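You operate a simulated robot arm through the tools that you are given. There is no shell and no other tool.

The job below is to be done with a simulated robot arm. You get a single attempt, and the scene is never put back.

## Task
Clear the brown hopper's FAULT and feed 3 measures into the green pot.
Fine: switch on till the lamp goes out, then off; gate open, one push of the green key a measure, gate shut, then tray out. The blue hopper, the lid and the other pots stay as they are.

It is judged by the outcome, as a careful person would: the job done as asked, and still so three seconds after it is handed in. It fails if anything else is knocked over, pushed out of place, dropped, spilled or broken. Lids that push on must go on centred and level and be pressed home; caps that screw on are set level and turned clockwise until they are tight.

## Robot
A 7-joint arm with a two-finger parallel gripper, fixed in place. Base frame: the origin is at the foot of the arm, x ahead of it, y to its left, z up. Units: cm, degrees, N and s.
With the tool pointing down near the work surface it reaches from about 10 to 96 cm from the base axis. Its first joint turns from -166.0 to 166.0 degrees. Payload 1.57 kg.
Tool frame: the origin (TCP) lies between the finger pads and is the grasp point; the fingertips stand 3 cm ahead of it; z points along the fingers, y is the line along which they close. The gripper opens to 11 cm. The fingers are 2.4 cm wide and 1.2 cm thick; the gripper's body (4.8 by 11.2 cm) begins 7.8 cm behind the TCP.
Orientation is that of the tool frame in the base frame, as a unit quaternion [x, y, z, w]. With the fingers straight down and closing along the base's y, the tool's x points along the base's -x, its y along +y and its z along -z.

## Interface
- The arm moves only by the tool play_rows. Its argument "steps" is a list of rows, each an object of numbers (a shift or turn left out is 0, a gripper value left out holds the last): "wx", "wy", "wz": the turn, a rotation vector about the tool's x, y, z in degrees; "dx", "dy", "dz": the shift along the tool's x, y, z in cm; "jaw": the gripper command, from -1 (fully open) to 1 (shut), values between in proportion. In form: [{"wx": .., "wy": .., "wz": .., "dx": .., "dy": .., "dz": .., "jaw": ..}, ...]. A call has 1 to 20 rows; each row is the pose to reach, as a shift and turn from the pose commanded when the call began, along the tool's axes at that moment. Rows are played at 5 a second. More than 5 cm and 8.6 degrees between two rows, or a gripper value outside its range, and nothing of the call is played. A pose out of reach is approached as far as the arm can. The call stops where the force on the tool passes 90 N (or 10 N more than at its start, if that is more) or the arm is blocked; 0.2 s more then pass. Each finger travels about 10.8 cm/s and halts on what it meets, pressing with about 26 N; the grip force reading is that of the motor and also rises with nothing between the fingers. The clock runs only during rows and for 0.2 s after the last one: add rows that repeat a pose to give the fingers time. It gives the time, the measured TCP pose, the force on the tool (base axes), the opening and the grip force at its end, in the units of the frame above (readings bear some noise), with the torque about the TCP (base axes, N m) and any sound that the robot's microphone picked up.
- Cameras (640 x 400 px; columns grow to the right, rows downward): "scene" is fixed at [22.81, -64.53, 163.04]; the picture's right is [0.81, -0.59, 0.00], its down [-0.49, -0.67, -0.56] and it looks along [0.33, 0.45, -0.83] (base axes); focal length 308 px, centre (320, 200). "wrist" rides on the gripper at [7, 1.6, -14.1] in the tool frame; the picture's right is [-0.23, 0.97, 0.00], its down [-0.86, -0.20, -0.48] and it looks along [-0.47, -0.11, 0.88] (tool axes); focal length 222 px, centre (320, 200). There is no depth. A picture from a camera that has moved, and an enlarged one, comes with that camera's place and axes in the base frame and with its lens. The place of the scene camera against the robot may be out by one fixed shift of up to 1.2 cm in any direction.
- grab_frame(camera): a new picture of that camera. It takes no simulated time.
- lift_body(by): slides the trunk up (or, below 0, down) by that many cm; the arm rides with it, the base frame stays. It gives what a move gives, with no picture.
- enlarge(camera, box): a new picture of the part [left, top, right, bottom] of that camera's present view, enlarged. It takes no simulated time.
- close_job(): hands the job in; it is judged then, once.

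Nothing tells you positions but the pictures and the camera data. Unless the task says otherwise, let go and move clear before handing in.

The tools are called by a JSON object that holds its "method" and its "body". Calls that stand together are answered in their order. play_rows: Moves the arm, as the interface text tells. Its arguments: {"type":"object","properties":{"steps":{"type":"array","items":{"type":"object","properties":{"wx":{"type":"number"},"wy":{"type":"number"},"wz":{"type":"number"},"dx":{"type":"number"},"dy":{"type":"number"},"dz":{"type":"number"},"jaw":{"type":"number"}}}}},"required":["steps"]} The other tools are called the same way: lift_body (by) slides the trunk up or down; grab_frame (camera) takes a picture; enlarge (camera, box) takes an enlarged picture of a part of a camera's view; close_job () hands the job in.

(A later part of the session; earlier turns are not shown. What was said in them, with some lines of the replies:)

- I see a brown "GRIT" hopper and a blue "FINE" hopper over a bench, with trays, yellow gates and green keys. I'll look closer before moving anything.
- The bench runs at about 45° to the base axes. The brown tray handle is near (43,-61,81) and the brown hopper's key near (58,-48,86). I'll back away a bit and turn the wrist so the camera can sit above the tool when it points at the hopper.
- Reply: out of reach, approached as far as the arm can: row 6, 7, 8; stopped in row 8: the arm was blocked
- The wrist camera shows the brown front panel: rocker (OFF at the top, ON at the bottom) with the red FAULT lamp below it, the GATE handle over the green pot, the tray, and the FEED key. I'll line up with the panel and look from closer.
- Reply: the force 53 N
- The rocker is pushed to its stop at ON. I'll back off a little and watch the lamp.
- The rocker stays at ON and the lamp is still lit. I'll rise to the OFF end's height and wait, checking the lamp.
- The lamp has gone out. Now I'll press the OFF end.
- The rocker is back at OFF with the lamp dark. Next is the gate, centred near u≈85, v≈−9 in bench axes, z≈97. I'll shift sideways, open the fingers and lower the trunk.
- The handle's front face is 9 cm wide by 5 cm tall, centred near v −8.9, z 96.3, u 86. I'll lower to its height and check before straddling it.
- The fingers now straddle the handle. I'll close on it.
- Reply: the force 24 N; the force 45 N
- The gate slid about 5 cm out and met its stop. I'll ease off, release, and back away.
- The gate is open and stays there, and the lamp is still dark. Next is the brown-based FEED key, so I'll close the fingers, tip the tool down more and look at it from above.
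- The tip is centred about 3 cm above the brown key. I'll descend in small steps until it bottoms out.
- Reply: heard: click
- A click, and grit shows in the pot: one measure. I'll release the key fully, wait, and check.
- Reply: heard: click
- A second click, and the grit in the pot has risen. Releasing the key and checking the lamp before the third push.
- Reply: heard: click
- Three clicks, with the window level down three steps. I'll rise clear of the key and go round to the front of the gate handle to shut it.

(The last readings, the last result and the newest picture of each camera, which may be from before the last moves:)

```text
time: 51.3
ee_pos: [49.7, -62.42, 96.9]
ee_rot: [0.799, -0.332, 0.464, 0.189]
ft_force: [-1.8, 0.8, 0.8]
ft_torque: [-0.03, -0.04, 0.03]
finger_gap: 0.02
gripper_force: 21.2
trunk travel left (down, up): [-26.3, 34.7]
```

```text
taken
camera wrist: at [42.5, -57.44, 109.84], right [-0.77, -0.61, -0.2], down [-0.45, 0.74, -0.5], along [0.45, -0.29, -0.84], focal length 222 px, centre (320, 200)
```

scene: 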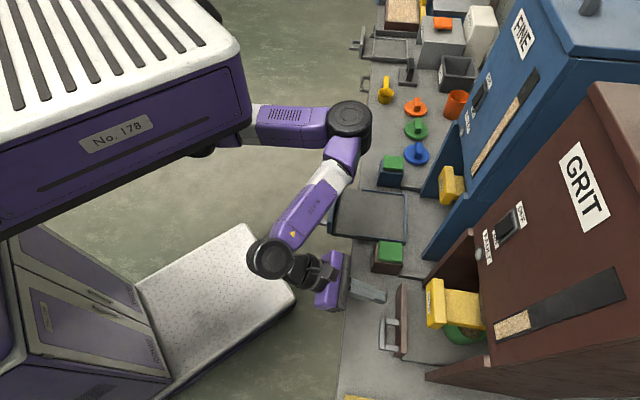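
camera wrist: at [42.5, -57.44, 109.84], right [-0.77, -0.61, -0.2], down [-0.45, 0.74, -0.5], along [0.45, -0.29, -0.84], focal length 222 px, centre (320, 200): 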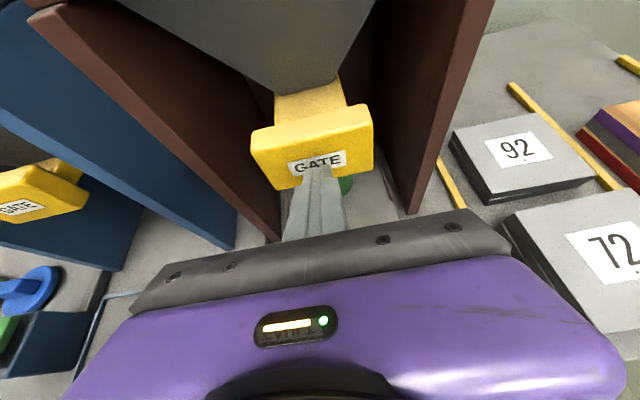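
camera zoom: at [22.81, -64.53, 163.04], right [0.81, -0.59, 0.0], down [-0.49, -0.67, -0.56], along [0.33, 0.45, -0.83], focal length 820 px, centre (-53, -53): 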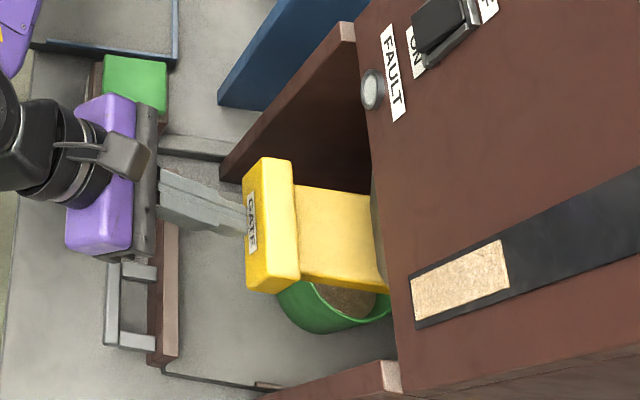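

{"method": "play_rows", "body": {"steps": [{"dx": 0.25, "dz": 0.43}, {"dx": 0.5, "dz": 0.87}, {"dx": 0.75, "dz": 1.3}, {"dx": 1.0, "dz": 1.73}, {"dx": 1.25, "dz": 2.17}, {"dx": 1.45, "dz": 2.51}]}}

{"method": "enlarge", "body": {"camera": "scene", "box": [380, 220, 540, 370]}}

```text
time: 52.7
ee_pos: [51.96, -64.43, 96.78]
ee_rot: [0.799, -0.332, 0.464, 0.188]
ft_force: [-0.4, 0.0, 0.3]
ft_torque: [-0.04, -0.07, 0.0]
finger_gap: 0.0
gripper_force: 21.7
trunk travel left (down, up): [-26.3, 34.7]
```

```text
2.67 times, centred on (460, 295) of scene
camera zoom: at [22.81, -64.53, 163.04], right [0.81, -0.59, 0.0], down [-0.49, -0.67, -0.56], along [0.33, 0.45, -0.83], focal length 820 px, centre (-53, -53)
```

zoom: 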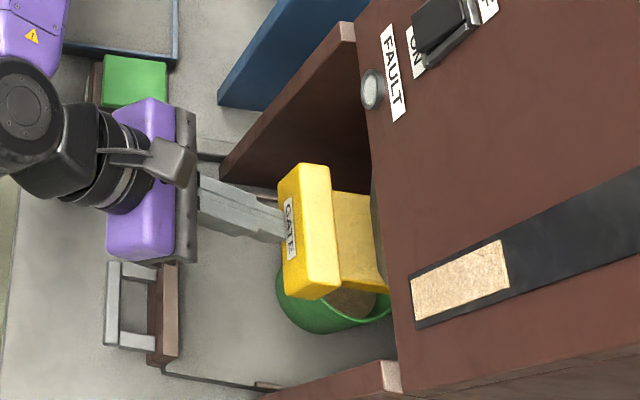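

{"method": "play_rows", "body": {"steps": [{"dx": 0.1, "dz": 0.17}, {"dx": 0.2, "dz": 0.35}, {"dx": 0.3, "dz": 0.52}]}}

{"method": "enlarge", "body": {"camera": "scene", "box": [380, 220, 540, 370]}}

```text
time: 53.5
ee_pos: [52.33, -64.65, 96.58]
ee_rot: [0.798, -0.334, 0.464, 0.19]
ft_force: [-8.4, 15.5, 2.9]
ft_torque: [-0.03, 0.02, 0.15]
finger_gap: 0.0
gripper_force: 21.1
trunk travel left (down, up): [-26.3, 34.7]
```

```text
2.67 times, centred on (460, 295) of scene
camera zoom: at [22.81, -64.53, 163.04], right [0.81, -0.59, 0.0], down [-0.49, -0.67, -0.56], along [0.33, 0.45, -0.83], focal length 820 px, centre (-53, -53)
```

zoom: 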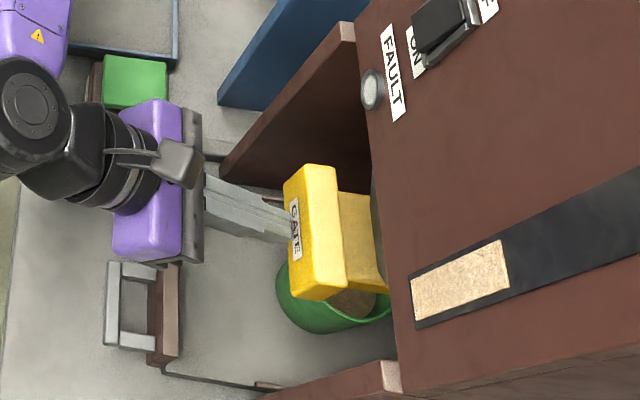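

The gate is back at its original shut position (17 N at the stop). I'll back off, check the gate, then turn the tool straight down for the tray handle.

{"method": "play_rows", "body": {"steps": [{"dx": -0.25, "dz": -0.43}, {"dx": -1.25, "dz": -2.17}, {"dx": -2.75, "dz": -4.76}, {"dx": -4.5, "dz": -7.8}, {"dx": -5.0, "dz": -8.66}]}}

{"method": "enlarge", "body": {"camera": "scene", "box": [380, 220, 540, 370]}}

{"method": "grab_frame", "body": {"camera": "wrist"}}

```text
time: 54.7
ee_pos: [45.37, -57.84, 96.71]
ee_rot: [0.799, -0.333, 0.464, 0.189]
ft_force: [0.8, -0.3, -0.5]
ft_torque: [-0.02, -0.04, -0.02]
finger_gap: 0.0
gripper_force: 21.6
trunk travel left (down, up): [-26.3, 34.7]
```

```text
2.67 times, centred on (460, 295) of scene
camera zoom: at [22.81, -64.53, 163.04], right [0.81, -0.59, 0.0], down [-0.49, -0.67, -0.56], along [0.33, 0.45, -0.83], focal length 820 px, centre (-53, -53)
```

zoom: 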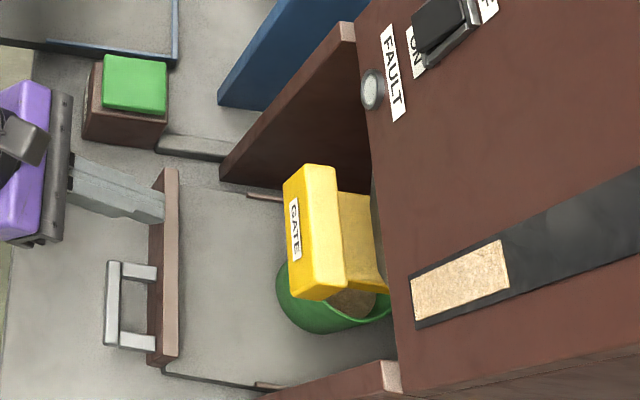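

```text
taken
camera wrist: at [37.95, -52.86, 109.86], right [-0.77, -0.61, -0.2], down [-0.45, 0.74, -0.5], along [0.46, -0.29, -0.84], focal length 222 px, centre (320, 200)
```

wrist: 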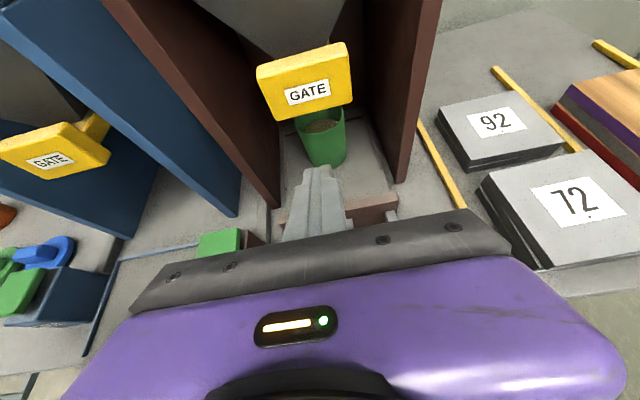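

{"method": "play_rows", "body": {"steps": [{"dx": -0.08, "dy": 0.5, "dz": -1.0, "wy": -7.5}, {"dx": -0.16, "dy": 1.0, "dz": -2.0, "wy": -15}, {"dx": -0.24, "dy": 1.5, "dz": -3.0, "wy": -22.5}, {"dx": -0.32, "dy": 2.1, "dz": -4.0, "wy": -30}, {"dx": -0.4, "dy": 2.6, "dz": -5.0, "wy": -37.5}, {"dx": -0.48, "dy": 3.1, "dz": -6.0, "wy": -45}, {"dx": -0.56, "dy": 3.6, "dz": -6.9, "wy": -52.5}, {"dx": -0.64, "dy": 4.2, "dz": -7.7, "wy": -60}, {"dx": -0.64, "dy": 4.2, "dz": -7.7, "wy": -60}]}}

{"method": "grab_frame", "body": {"camera": "wrist"}}

{"method": "grab_frame", "body": {"camera": "scene"}}

```text
time: 56.7
ee_pos: [37.36, -55.87, 100.06]
ee_rot: [0.924, -0.382, 0.001, -0.004]
ft_force: [-0.4, 0.3, 1.0]
ft_torque: [-0.01, 0.02, 0.01]
finger_gap: 0.0
gripper_force: 21.0
trunk travel left (down, up): [-26.3, 34.7]
```

```text
taken
camera wrist: at [41.12, -61.99, 114.1], right [-0.85, -0.53, -0.01], down [-0.47, 0.74, 0.48], along [-0.25, 0.41, -0.88], focal length 222 px, centre (320, 200)
```

wrist: 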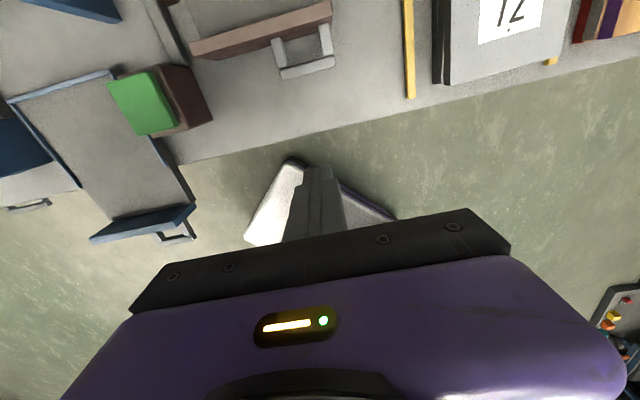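

```text
taken
```

scene: 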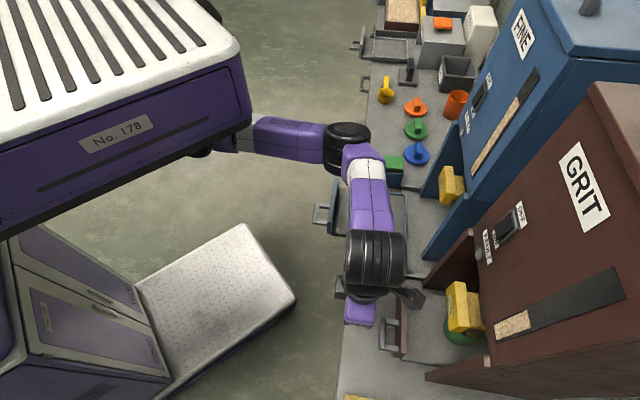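

{"method": "enlarge", "body": {"camera": "wrist", "box": [190, 0, 350, 100]}}

```text
4.00 times, centred on (270, 50) of wrist
camera zoom: at [41.12, -61.99, 114.1], right [-0.85, -0.53, -0.01], down [-0.47, 0.74, 0.48], along [-0.25, 0.41, -0.88], focal length 888 px, centre (520, 800)
```

zoom: 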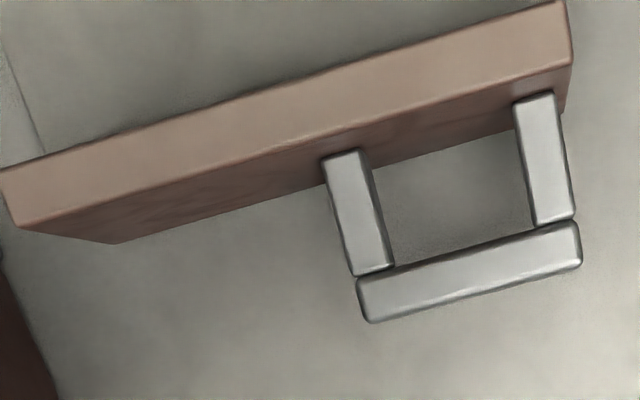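

The bar sits at u≈74.4, spanning v −16.7 to −9.6, with about 3 cm between it and the tray board. I'll turn the gripper a quarter so it closes across the bar, and move over it.

{"method": "play_rows", "body": {"steps": [{"wz": 8.2, "jaw": 0.5}, {"wz": 16.4, "dx": 0.5}, {"wz": 24.6, "dx": 1.2}, {"wz": 32.8, "dx": 2.0}, {"wz": 41, "dx": 2.9}, {"wz": 49.2, "dx": 3.8}, {"wz": 57.4, "dx": 4.7}, {"wz": 65.6, "dx": 5.6}, {"wz": 73.8, "dx": 6.6}, {"wz": 82, "dx": 7.6}, {"wz": 90, "dx": 8.5}, {"wz": 90, "dx": 8.5}]}}

{"method": "grab_frame", "body": {"camera": "wrist"}}

{"method": "grab_frame", "body": {"camera": "scene"}}

```text
time: 59.3
ee_pos: [43.38, -61.78, 99.93]
ee_rot: [-0.382, 0.924, 0.001, 0.003]
ft_force: [-0.5, -0.4, 0.2]
ft_torque: [-0.02, 0.03, 0.02]
finger_gap: 2.76
gripper_force: 0.0
trunk travel left (down, up): [-26.3, 34.7]
```

```text
taken
camera wrist: at [37.3, -65.64, 114.04], right [-0.53, 0.85, 0.0], down [0.74, 0.46, 0.48], along [0.41, 0.25, -0.87], focal length 222 px, centre (320, 200)
```

wrist: 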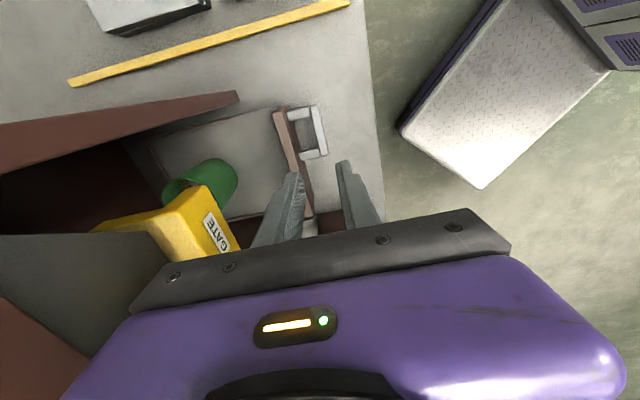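

```text
taken
```

scene: 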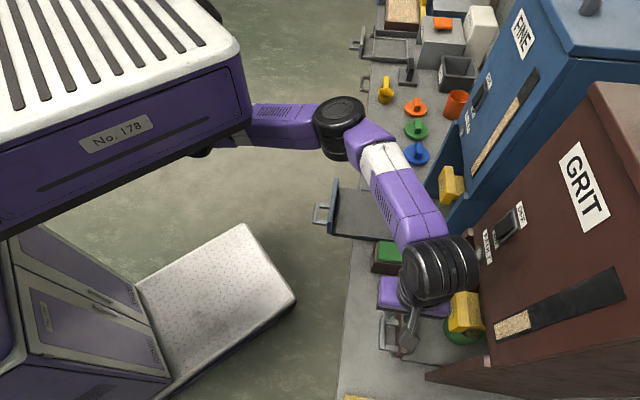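

{"method": "enlarge", "body": {"camera": "wrist", "box": [240, 90, 400, 190]}}

```text
4.00 times, centred on (320, 140) of wrist
camera zoom: at [37.3, -65.64, 114.04], right [-0.53, 0.85, 0.0], down [0.74, 0.46, 0.48], along [0.41, 0.25, -0.87], focal length 888 px, centre (320, 440)
```

zoom: 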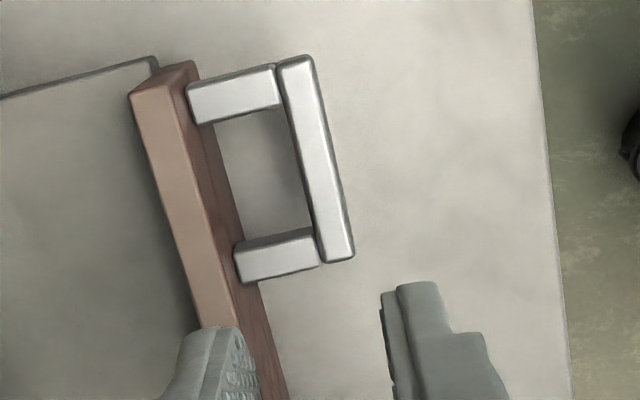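

{"method": "play_rows", "body": {"steps": [{"dx": 0.3, "dy": -0.12, "dz": 4.0}, {"dx": 0.3, "dy": -0.12, "dz": 8.0}, {"dx": 0.3, "dy": -0.12, "dz": 12.0}, {"dx": 0.3, "dy": -0.12, "dz": 14.5}, {"dx": 0.3, "dy": -0.12, "dz": 16.0}, {"dx": 0.3, "dy": -0.12, "dz": 16.0}]}}

{"method": "grab_frame", "body": {"camera": "wrist"}}

{"method": "enlarge", "body": {"camera": "scene", "box": [350, 260, 478, 360]}}

```text
time: 60.7
ee_pos: [43.42, -62.07, 84.06]
ee_rot: [-0.382, 0.924, 0.001, 0.004]
ft_force: [0.0, -0.4, -0.3]
ft_torque: [-0.01, 0.01, 0.01]
finger_gap: 2.76
gripper_force: 0.1
trunk travel left (down, up): [-26.3, 34.7]
```

```text
taken
camera wrist: at [37.23, -65.9, 98.04], right [-0.53, 0.85, 0.0], down [0.74, 0.46, 0.48], along [0.41, 0.26, -0.87], focal length 222 px, centre (320, 200)
```

wrist: 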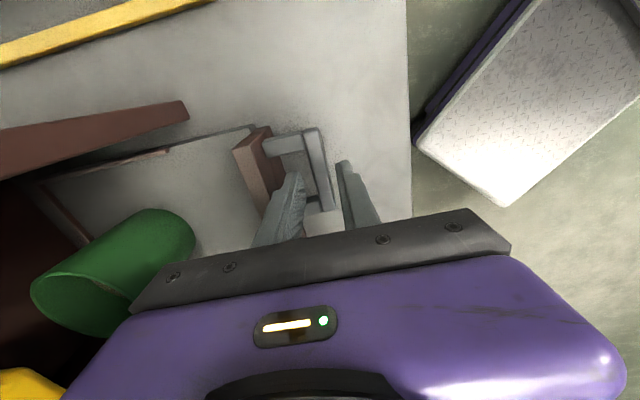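

```text
4.00 times, centred on (414, 310) of scene
camera zoom: at [22.81, -64.53, 163.04], right [0.81, -0.59, 0.0], down [-0.49, -0.67, -0.56], along [0.33, 0.45, -0.83], focal length 1231 px, centre (-56, -240)
```

zoom: 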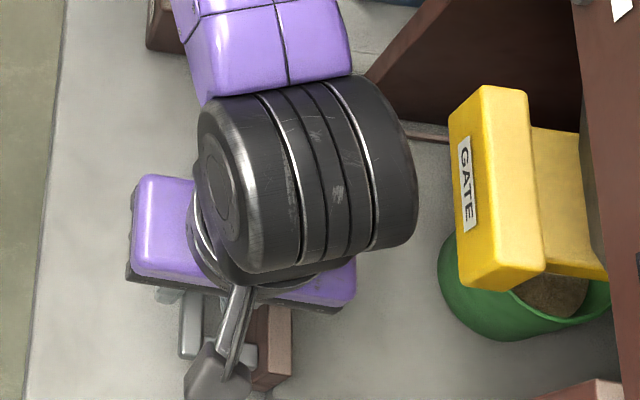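

{"method": "enlarge", "body": {"camera": "wrist", "box": [230, 110, 390, 230]}}

```text
3.33 times, centred on (310, 170) of wrist
camera zoom: at [37.23, -65.9, 98.04], right [-0.53, 0.85, 0.0], down [0.74, 0.46, 0.48], along [0.41, 0.26, -0.87], focal length 740 px, centre (353, 300)
```

zoom: 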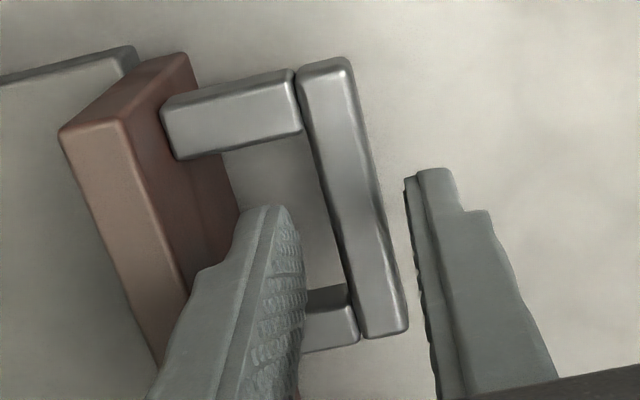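

{"method": "play_rows", "body": {"steps": [{"dz": 0.8}, {"dz": 1.6}, {"dz": 2.2}, {"dz": 2.5}]}}

{"method": "enlarge", "body": {"camera": "wrist", "box": [230, 110, 390, 230]}}

```text
time: 61.7
ee_pos: [43.44, -62.15, 81.48]
ee_rot: [-0.383, 0.924, 0.0, 0.003]
ft_force: [0.7, -0.1, -0.2]
ft_torque: [0.0, 0.01, 0.01]
finger_gap: 2.76
gripper_force: 0.1
trunk travel left (down, up): [-26.3, 34.7]
```

```text
3.33 times, centred on (310, 170) of wrist
camera zoom: at [37.24, -65.93, 95.59], right [-0.53, 0.85, 0.0], down [0.74, 0.46, 0.49], along [0.41, 0.26, -0.87], focal length 740 px, centre (353, 300)
```

zoom: 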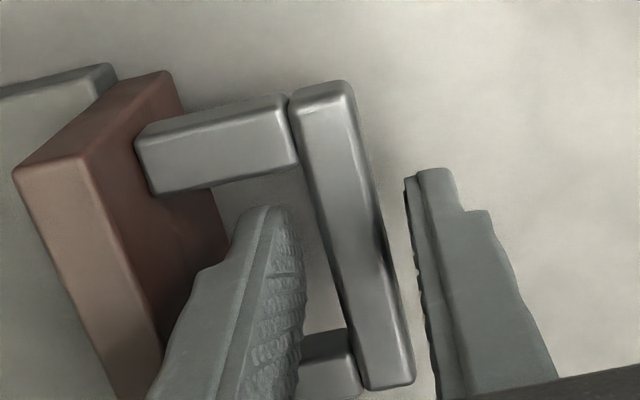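

{"method": "play_rows", "body": {"steps": [{"dz": 0.2}, {"dz": 0.4}, {"dz": 0.6}]}}

{"method": "enlarge", "body": {"camera": "wrist", "box": [230, 110, 390, 230]}}

```text
time: 62.5
ee_pos: [43.4, -62.07, 80.91]
ee_rot: [-0.382, 0.924, 0.0, 0.003]
ft_force: [-0.1, -0.5, -0.7]
ft_torque: [0.02, 0.0, 0.04]
finger_gap: 2.75
gripper_force: 0.1
trunk travel left (down, up): [-26.3, 34.7]
```

```text
3.33 times, centred on (310, 170) of wrist
camera zoom: at [37.25, -65.99, 95.02], right [-0.53, 0.85, 0.0], down [0.74, 0.46, 0.48], along [0.41, 0.26, -0.87], focal length 740 px, centre (353, 300)
```

zoom: 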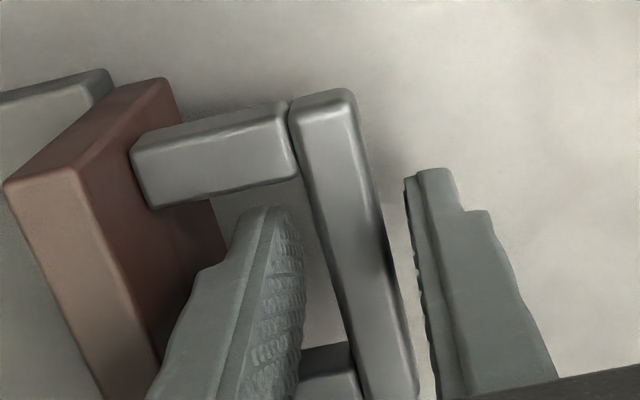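

The fingers are on either side of the bar. I'll close and check the grip.

{"method": "play_rows", "body": {"steps": [{"jaw": 0.65}, {"jaw": 0.75}, {"jaw": 1}, {"jaw": 1}]}}

{"method": "enlarge", "body": {"camera": "wrist", "box": [230, 110, 390, 230]}}

```text
time: 63.5
ee_pos: [43.33, -62.13, 80.9]
ee_rot: [-0.383, 0.924, 0.002, 0.003]
ft_force: [-7.8, 11.8, 1.1]
ft_torque: [0.45, -0.11, 0.23]
finger_gap: 1.41
gripper_force: 30.4
trunk travel left (down, up): [-26.3, 34.7]
```

```text
3.33 times, centred on (310, 170) of wrist
camera zoom: at [37.16, -65.92, 95.0], right [-0.53, 0.85, 0.0], down [0.74, 0.46, 0.48], along [0.41, 0.26, -0.87], focal length 740 px, centre (353, 300)
```

zoom: 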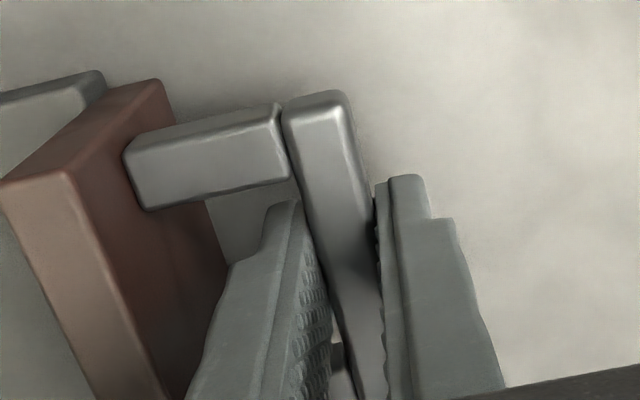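

{"method": "play_rows", "body": {"steps": [{"dy": 0.1}, {"dy": 0.25}, {"dy": 0.5}, {"dy": 0.8}, {"dy": 1.15}, {"dy": 1.5}, {"dy": 1.85}, {"dy": 2.2}, {"dy": 2.55}, {"dy": 2.9}, {"dy": 3.2}, {"dy": 3.4}, {"dy": 3.5}]}}

{"method": "grab_frame", "body": {"camera": "scene"}}

{"method": "grab_frame", "body": {"camera": "wrist"}}

```text
time: 66.3
ee_pos: [40.76, -59.58, 80.93]
ee_rot: [-0.382, 0.924, 0.001, 0.003]
ft_force: [-11.2, -13.9, 8.3]
ft_torque: [0.05, 0.51, 0.65]
finger_gap: 1.37
gripper_force: 30.4
trunk travel left (down, up): [-26.3, 34.7]
```

```text
taken
```

scene: 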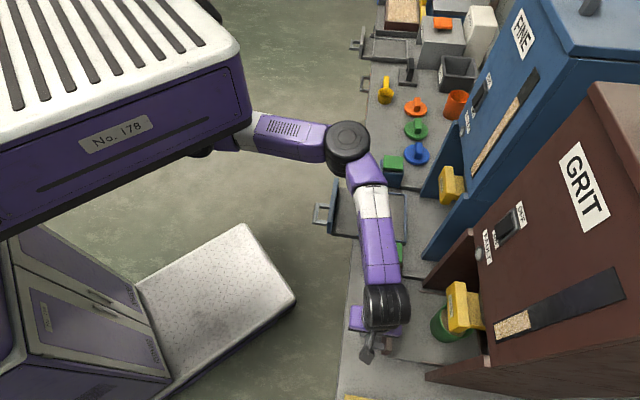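

```text
taken
camera wrist: at [34.72, -63.42, 95.01], right [-0.53, 0.85, 0.0], down [0.74, 0.46, 0.48], along [0.41, 0.25, -0.88], focal length 222 px, centre (320, 200)
```

wrist: 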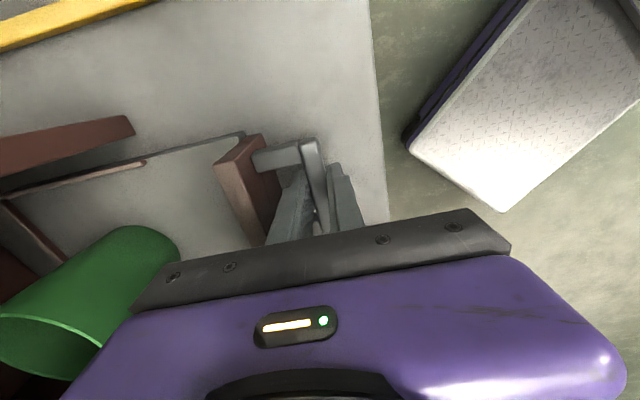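

The tray slides out with the pot standing on it. A small side force is building, so I'll ease sideways slightly as I pull.

{"method": "play_rows", "body": {"steps": [{"dx": 0.1, "dy": 0.1, "dz": -0.05}, {"dx": 0.15, "dy": 0.3, "dz": -0.1}, {"dx": 0.2, "dy": 0.6, "dz": -0.1}, {"dx": 0.2, "dy": 1.0, "dz": -0.1}, {"dx": 0.2, "dy": 1.4, "dz": -0.1}, {"dx": 0.2, "dy": 1.8, "dz": -0.1}, {"dx": 0.2, "dy": 2.2, "dz": -0.1}, {"dx": 0.2, "dy": 2.6, "dz": -0.1}, {"dx": 0.2, "dy": 3.0, "dz": -0.1}, {"dx": 0.2, "dy": 3.4, "dz": -0.1}, {"dx": 0.2, "dy": 3.8, "dz": -0.1}, {"dx": 0.2, "dy": 4.2, "dz": -0.1}, {"dx": 0.2, "dy": 4.5, "dz": -0.1}, {"dx": 0.2, "dy": 4.7, "dz": -0.1}, {"dx": 0.2, "dy": 4.8, "dz": -0.1}]}}

{"method": "grab_frame", "body": {"camera": "scene"}}

{"method": "grab_frame", "body": {"camera": "wrist"}}

```text
time: 69.5
ee_pos: [37.54, -56.36, 80.88]
ee_rot: [-0.383, 0.924, 0.001, 0.005]
ft_force: [10.9, 10.0, -17.2]
ft_torque: [0.41, -0.32, 0.03]
finger_gap: 1.4
gripper_force: 30.0
trunk travel left (down, up): [-26.3, 34.7]
```

```text
taken
```

scene: 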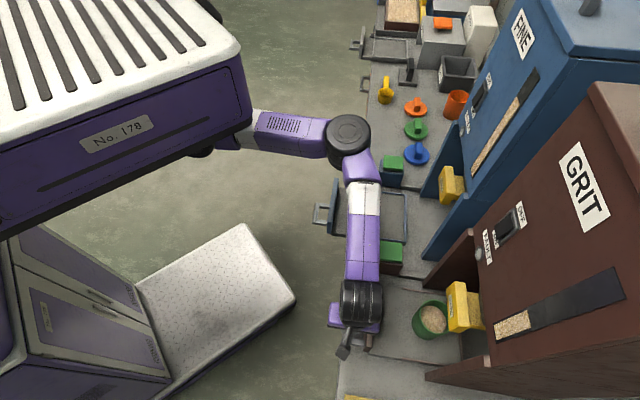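

```text
taken
camera wrist: at [31.4, -60.17, 95.0], right [-0.53, 0.85, 0.0], down [0.74, 0.46, 0.49], along [0.41, 0.26, -0.87], focal length 222 px, centre (320, 200)
```

wrist: 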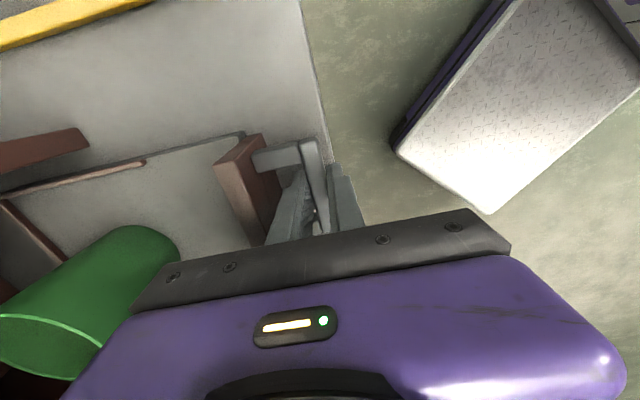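

{"method": "play_rows", "body": {"steps": [{"dx": -0.05, "dy": 0.1, "dz": 0.04}, {"dx": -0.1, "dy": 0.3, "dz": 0.07}, {"dx": -0.1, "dy": 0.6, "dz": 0.07}, {"dx": -0.1, "dy": 1.0, "dz": 0.07}, {"dx": -0.1, "dy": 1.4, "dz": 0.07}, {"dx": -0.1, "dy": 1.8, "dz": 0.07}, {"dx": -0.1, "dy": 2.2, "dz": 0.07}, {"dx": -0.1, "dy": 2.6, "dz": 0.07}, {"dx": -0.1, "dy": 3.0, "dz": 0.07}, {"dx": -0.1, "dy": 3.4, "dz": 0.07}, {"dx": -0.1, "dy": 3.8, "dz": 0.07}, {"dx": -0.1, "dy": 4.2, "dz": 0.07}, {"dx": -0.1, "dy": 4.6, "dz": 0.07}, {"dx": -0.1, "dy": 5.0, "dz": 0.07}, {"dx": -0.1, "dy": 5.3, "dz": 0.07}, {"dx": -0.1, "dy": 5.5, "dz": 0.07}, {"dx": -0.1, "dy": 5.6, "dz": 0.07}]}}

{"method": "grab_frame", "body": {"camera": "scene"}}

```text
time: 73.1
ee_pos: [33.46, -52.23, 80.9]
ee_rot: [-0.382, 0.924, 0.001, 0.003]
ft_force: [4.7, 3.0, 12.5]
ft_torque: [-0.1, 0.47, 0.42]
finger_gap: 1.37
gripper_force: 30.6
trunk travel left (down, up): [-26.3, 34.7]
```

```text
taken
```

scene: 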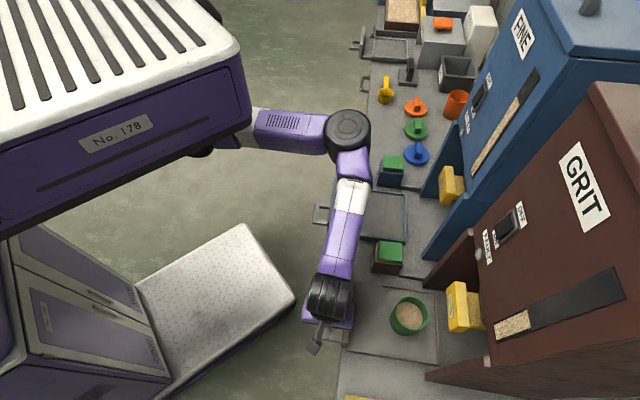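

{"method": "play_rows", "body": {"steps": [{"dy": 0.1, "dz": -0.03}, {"dy": 0.3, "dz": -0.03}, {"dy": 0.6, "dz": -0.03}, {"dy": 1.0, "dz": -0.03}, {"dy": 1.4, "dz": -0.03}, {"dy": 1.8, "dz": -0.03}, {"dy": 2.2, "dz": -0.03}, {"dy": 2.6, "dz": -0.03}, {"dy": 3.0, "dz": -0.03}, {"dy": 3.3, "dz": -0.03}, {"dy": 3.5, "dz": -0.03}, {"dy": 3.65, "dz": -0.03}, {"dy": 3.8, "dz": -0.03}]}}

{"method": "grab_frame", "body": {"camera": "scene"}}

```text
time: 75.9
ee_pos: [30.7, -49.74, 81.03]
ee_rot: [-0.383, 0.924, 0.001, 0.004]
ft_force: [0.6, -0.9, 2.4]
ft_torque: [-0.31, 0.59, 0.48]
finger_gap: 1.39
gripper_force: 30.3
trunk travel left (down, up): [-26.3, 34.7]
```

```text
taken
```

scene: 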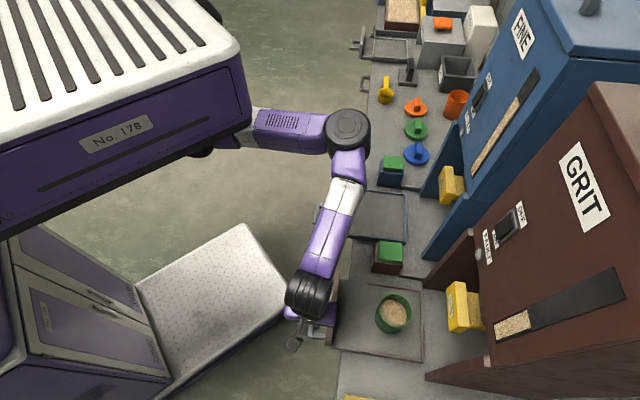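

{"method": "play_rows", "body": {"steps": [{"dy": 0.1}, {"dy": 0.25}, {"dy": 0.4}, {"dy": 0.55}, {"dy": 0.7}, {"dy": 0.85}, {"dy": 1.0}, {"dy": 1.1}, {"dy": 1.2}]}}

{"method": "enlarge", "body": {"camera": "scene", "box": [280, 180, 480, 370]}}

```text
time: 77.9
ee_pos: [29.88, -48.59, 80.84]
ee_rot: [-0.383, 0.924, 0.0, 0.004]
ft_force: [-0.4, -4.0, 1.9]
ft_torque: [-0.45, 0.75, 0.53]
finger_gap: 1.36
gripper_force: 30.4
trunk travel left (down, up): [-26.3, 34.7]
```

```text
2.11 times, centred on (380, 275) of scene
camera zoom: at [22.81, -64.53, 163.04], right [0.81, -0.59, 0.0], down [-0.49, -0.67, -0.56], along [0.33, 0.45, -0.83], focal length 648 px, centre (194, 42)
```

zoom: 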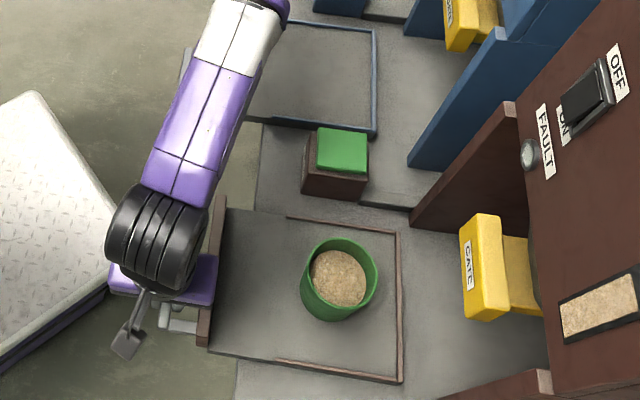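

{"method": "play_rows", "body": {"steps": [{"dy": 0.1}, {"dy": 0.25}, {"dy": 0.4}, {"dy": 0.55}, {"dy": 0.7}, {"dy": 0.85}, {"dy": 1.0}, {"dy": 1.1}, {"dy": 1.2}]}}

{"method": "enlarge", "body": {"camera": "scene", "box": [280, 180, 480, 370]}}

```text
time: 79.9
ee_pos: [29.22, -47.92, 81.04]
ee_rot: [-0.383, 0.924, 0.001, 0.004]
ft_force: [-1.9, -2.7, -14.4]
ft_torque: [-0.32, 0.58, 0.41]
finger_gap: 1.38
gripper_force: 30.6
trunk travel left (down, up): [-26.3, 34.7]
```

```text
2.11 times, centred on (380, 275) of scene
camera zoom: at [22.81, -64.53, 163.04], right [0.81, -0.59, 0.0], down [-0.49, -0.67, -0.56], along [0.33, 0.45, -0.83], focal length 648 px, centre (194, 42)
```

zoom: 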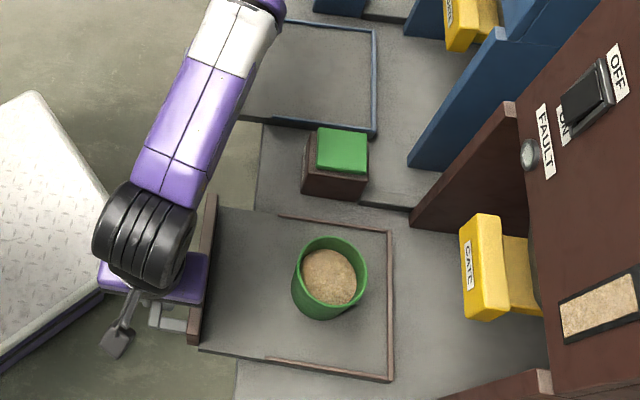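

{"method": "play_rows", "body": {"steps": [{"dy": 0.1, "dz": 0.04}, {"dy": 0.25, "dz": 0.04}, {"dy": 0.4, "dz": 0.04}, {"dy": 0.55, "dz": 0.04}, {"dy": 0.7, "dz": 0.04}, {"dy": 0.85, "dz": 0.04}, {"dy": 1.0, "dz": 0.04}, {"dy": 1.1, "dz": 0.04}]}}

{"method": "enlarge", "body": {"camera": "scene", "box": [280, 180, 480, 370]}}

```text
time: 81.7
ee_pos: [28.45, -47.12, 81.01]
ee_rot: [-0.383, 0.924, 0.001, 0.002]
ft_force: [3.5, -0.7, 7.4]
ft_torque: [0.35, -0.05, 0.51]
finger_gap: 1.37
gripper_force: 30.3
trunk travel left (down, up): [-26.3, 34.7]
```

```text
2.11 times, centred on (380, 275) of scene
camera zoom: at [22.81, -64.53, 163.04], right [0.81, -0.59, 0.0], down [-0.49, -0.67, -0.56], along [0.33, 0.45, -0.83], focal length 648 px, centre (194, 42)
```

zoom: 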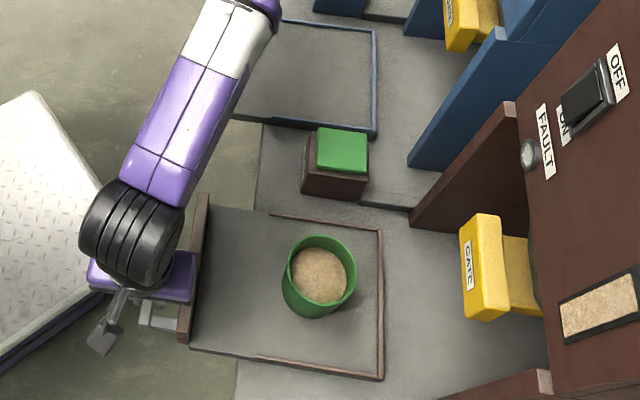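

{"method": "play_rows", "body": {"steps": [{"dy": 0.1}, {"dy": 0.2}, {"dy": 0.3}, {"dy": 0.4}, {"dy": 0.5}]}}

{"method": "enlarge", "body": {"camera": "scene", "box": [280, 180, 480, 370]}}

```text
time: 82.9
ee_pos: [27.95, -46.78, 81.0]
ee_rot: [-0.383, 0.924, 0.0, 0.004]
ft_force: [3.7, 2.3, 15.7]
ft_torque: [0.31, 0.28, 0.69]
finger_gap: 1.36
gripper_force: 29.9
trunk travel left (down, up): [-26.3, 34.7]
```

```text
2.11 times, centred on (380, 275) of scene
camera zoom: at [22.81, -64.53, 163.04], right [0.81, -0.59, 0.0], down [-0.49, -0.67, -0.56], along [0.33, 0.45, -0.83], focal length 648 px, centre (194, 42)
```

zoom: 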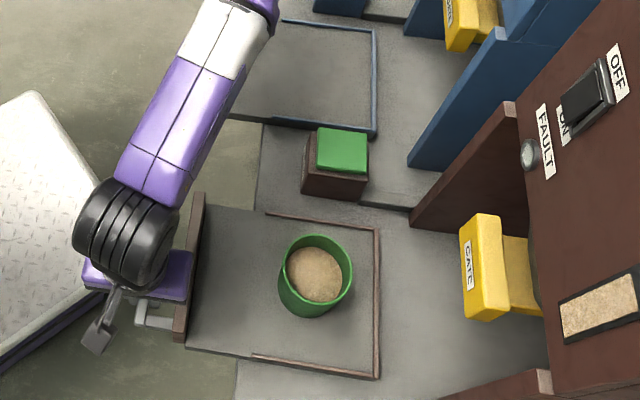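

{"method": "play_rows", "body": {"steps": [{"dy": 0.1, "dz": -0.04}, {"dy": 0.2, "dz": -0.04}, {"dy": 0.3, "dz": -0.04}, {"dy": 0.4, "dz": -0.04}]}}

{"method": "enlarge", "body": {"camera": "scene", "box": [280, 180, 480, 370]}}

```text
time: 83.9
ee_pos: [27.76, -46.54, 80.95]
ee_rot: [-0.383, 0.924, 0.0, 0.004]
ft_force: [6.3, 2.4, 15.5]
ft_torque: [0.38, -0.16, 0.35]
finger_gap: 1.35
gripper_force: 30.2
trunk travel left (down, up): [-26.3, 34.7]
```

```text
2.11 times, centred on (380, 275) of scene
camera zoom: at [22.81, -64.53, 163.04], right [0.81, -0.59, 0.0], down [-0.49, -0.67, -0.56], along [0.33, 0.45, -0.83], focal length 648 px, centre (194, 42)
```

zoom: 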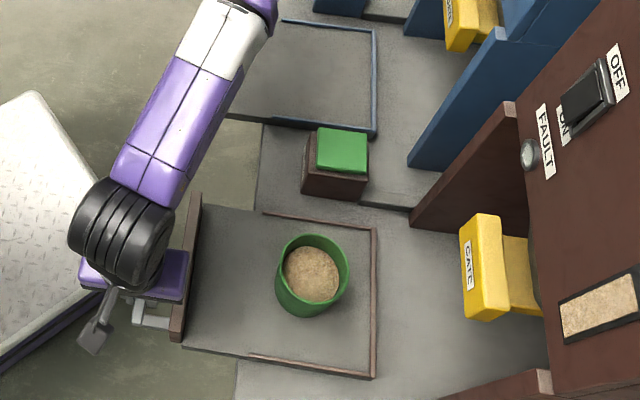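

{"method": "play_rows", "body": {"steps": [{"dy": 0.1, "dz": -0.04}, {"dy": 0.2, "dz": -0.04}, {"dy": 0.3, "dz": -0.04}]}}

```text
time: 84.7
ee_pos: [27.75, -46.59, 80.87]
ee_rot: [-0.384, 0.923, -0.001, 0.004]
ft_force: [15.8, -16.9, 6.5]
ft_torque: [-0.03, 0.27, -0.71]
finger_gap: 1.35
gripper_force: 30.1
trunk travel left (down, up): [-26.3, 34.7]
```

The tray has met its out-stop, in line with the blue one. I'll unload the pull, open just enough to clear the bar, and rise straight up.

{"method": "play_rows", "body": {"steps": [{"dy": -0.1}, {"dy": -0.2}, {"dy": -0.2, "jaw": 0.7}, {"dy": -0.2, "jaw": 0.52}, {"dy": -0.2, "jaw": 0.52}]}}

{"method": "enlarge", "body": {"camera": "wrist", "box": [230, 110, 390, 230]}}

```text
time: 85.9
ee_pos: [27.66, -46.37, 80.9]
ee_rot: [-0.383, 0.924, 0.0, 0.003]
ft_force: [0.0, -0.5, -0.3]
ft_torque: [-0.04, 0.0, -0.02]
finger_gap: 2.65
gripper_force: 0.1
trunk travel left (down, up): [-26.3, 34.7]
```

```text
3.33 times, centred on (310, 170) of wrist
camera zoom: at [21.53, -50.25, 95.02], right [-0.53, 0.85, 0.0], down [0.74, 0.46, 0.48], along [0.41, 0.26, -0.87], focal length 740 px, centre (353, 300)
```

zoom: 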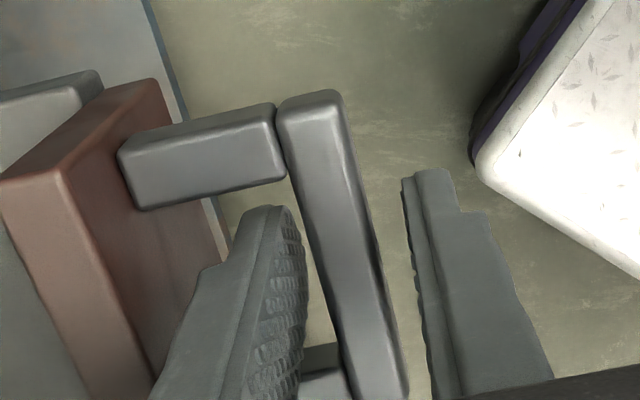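

{"method": "play_rows", "body": {"steps": [{"dz": -1.0}, {"dz": -3.0}, {"dz": -6.0}, {"dz": -10.0}, {"dz": -14.5}, {"dz": -18.0}]}}

{"method": "grab_frame", "body": {"camera": "wrist"}}

{"method": "grab_frame", "body": {"camera": "scene"}}

{"method": "enlarge", "body": {"camera": "scene", "box": [340, 180, 560, 370]}}

```text
time: 87.3
ee_pos: [27.45, -46.31, 98.79]
ee_rot: [-0.383, 0.924, 0.001, 0.003]
ft_force: [0.0, -0.6, 0.1]
ft_torque: [0.05, 0.0, -0.01]
finger_gap: 2.64
gripper_force: 0.1
trunk travel left (down, up): [-26.3, 34.7]
```

```text
taken
camera wrist: at [21.27, -50.25, 113.0], right [-0.53, 0.85, 0.0], down [0.74, 0.46, 0.48], along [0.41, 0.26, -0.87], focal length 222 px, centre (320, 200)
```

wrist: 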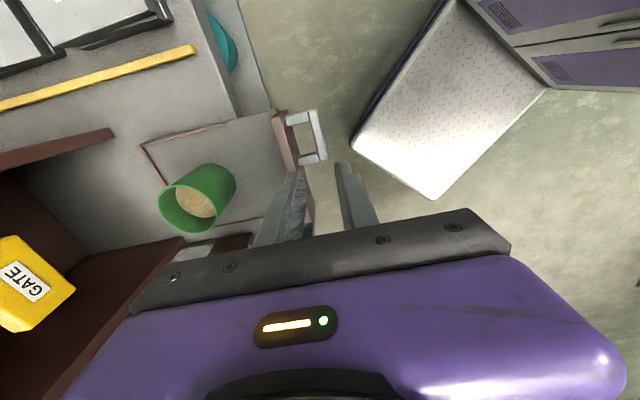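

```text
taken
```

scene: 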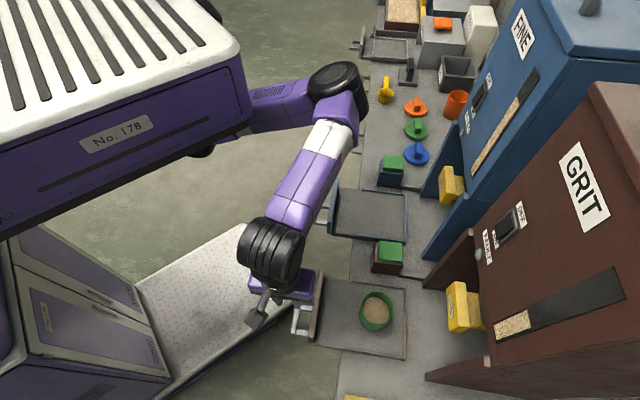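

```text
2.11 times, centred on (450, 275) of scene
camera zoom: at [22.81, -64.53, 163.04], right [0.81, -0.59, 0.0], down [-0.49, -0.67, -0.56], along [0.33, 0.45, -0.83], focal length 648 px, centre (46, 42)
```

zoom: 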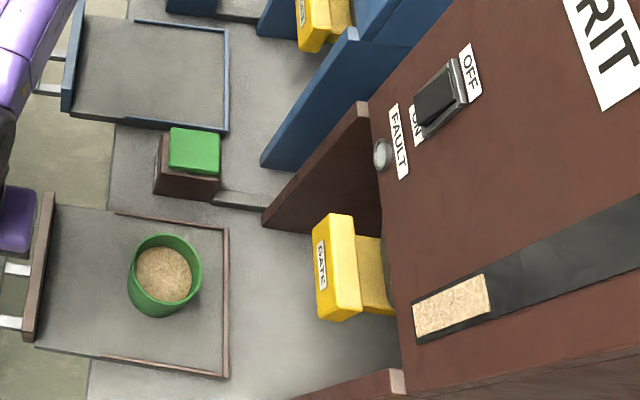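

{"method": "enlarge", "body": {"camera": "scene", "box": [320, 0, 560, 200]}}

{"method": "enlarge", "body": {"camera": "scene", "box": [440, 190, 568, 350]}}

```text
2.00 times, centred on (440, 100) of scene
camera zoom: at [22.81, -64.53, 163.04], right [0.81, -0.59, 0.0], down [-0.49, -0.67, -0.56], along [0.33, 0.45, -0.83], focal length 615 px, centre (80, 400)
```

zoom: 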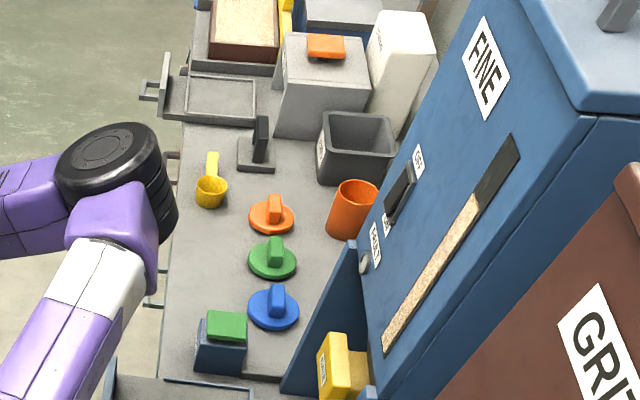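

```text
2.50 times, centred on (504, 270) of scene
camera zoom: at [22.81, -64.53, 163.04], right [0.81, -0.59, 0.0], down [-0.49, -0.67, -0.56], along [0.33, 0.45, -0.83], focal length 769 px, centre (-140, 25)
```

zoom: 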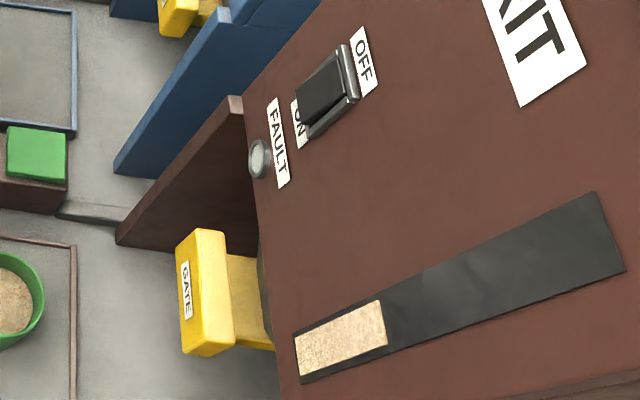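

The lamp is out, the switch is OFF, and the gate is shut. Three measures are in the green pot, which stands on the fully drawn tray. The blue hopper, the lids and the other pots look as they did, and the arm is clear, so I'm handing in.

{"method": "close_job", "body": {}}

```text
The job is handed in.
```

The brown hopper's FAULT is cleared and three measures are in the green pot. The job is handed in, and I haven't seen a verdict.

- **Fault:** I switched to ON, and the lamp went out after about seven seconds. I then switched back to OFF. The lamp was still dark in the last picture.
- **Feed:** I opened the gate to its stop and pushed the brown hopper's green key three times. Each push gave one click, and the level in the hopper window dropped each time.
- **Gate and tray:** The gate is pushed back to its original shut position. The tray is pulled out to its stop, level with the blue one, and the pot is upright on it.
- **Everything else:** I didn't touch the blue hopper, the lids or the other pots, and they look unchanged in the last pictures. The gripper has let go of the tray handle and is about 17 cm above it.
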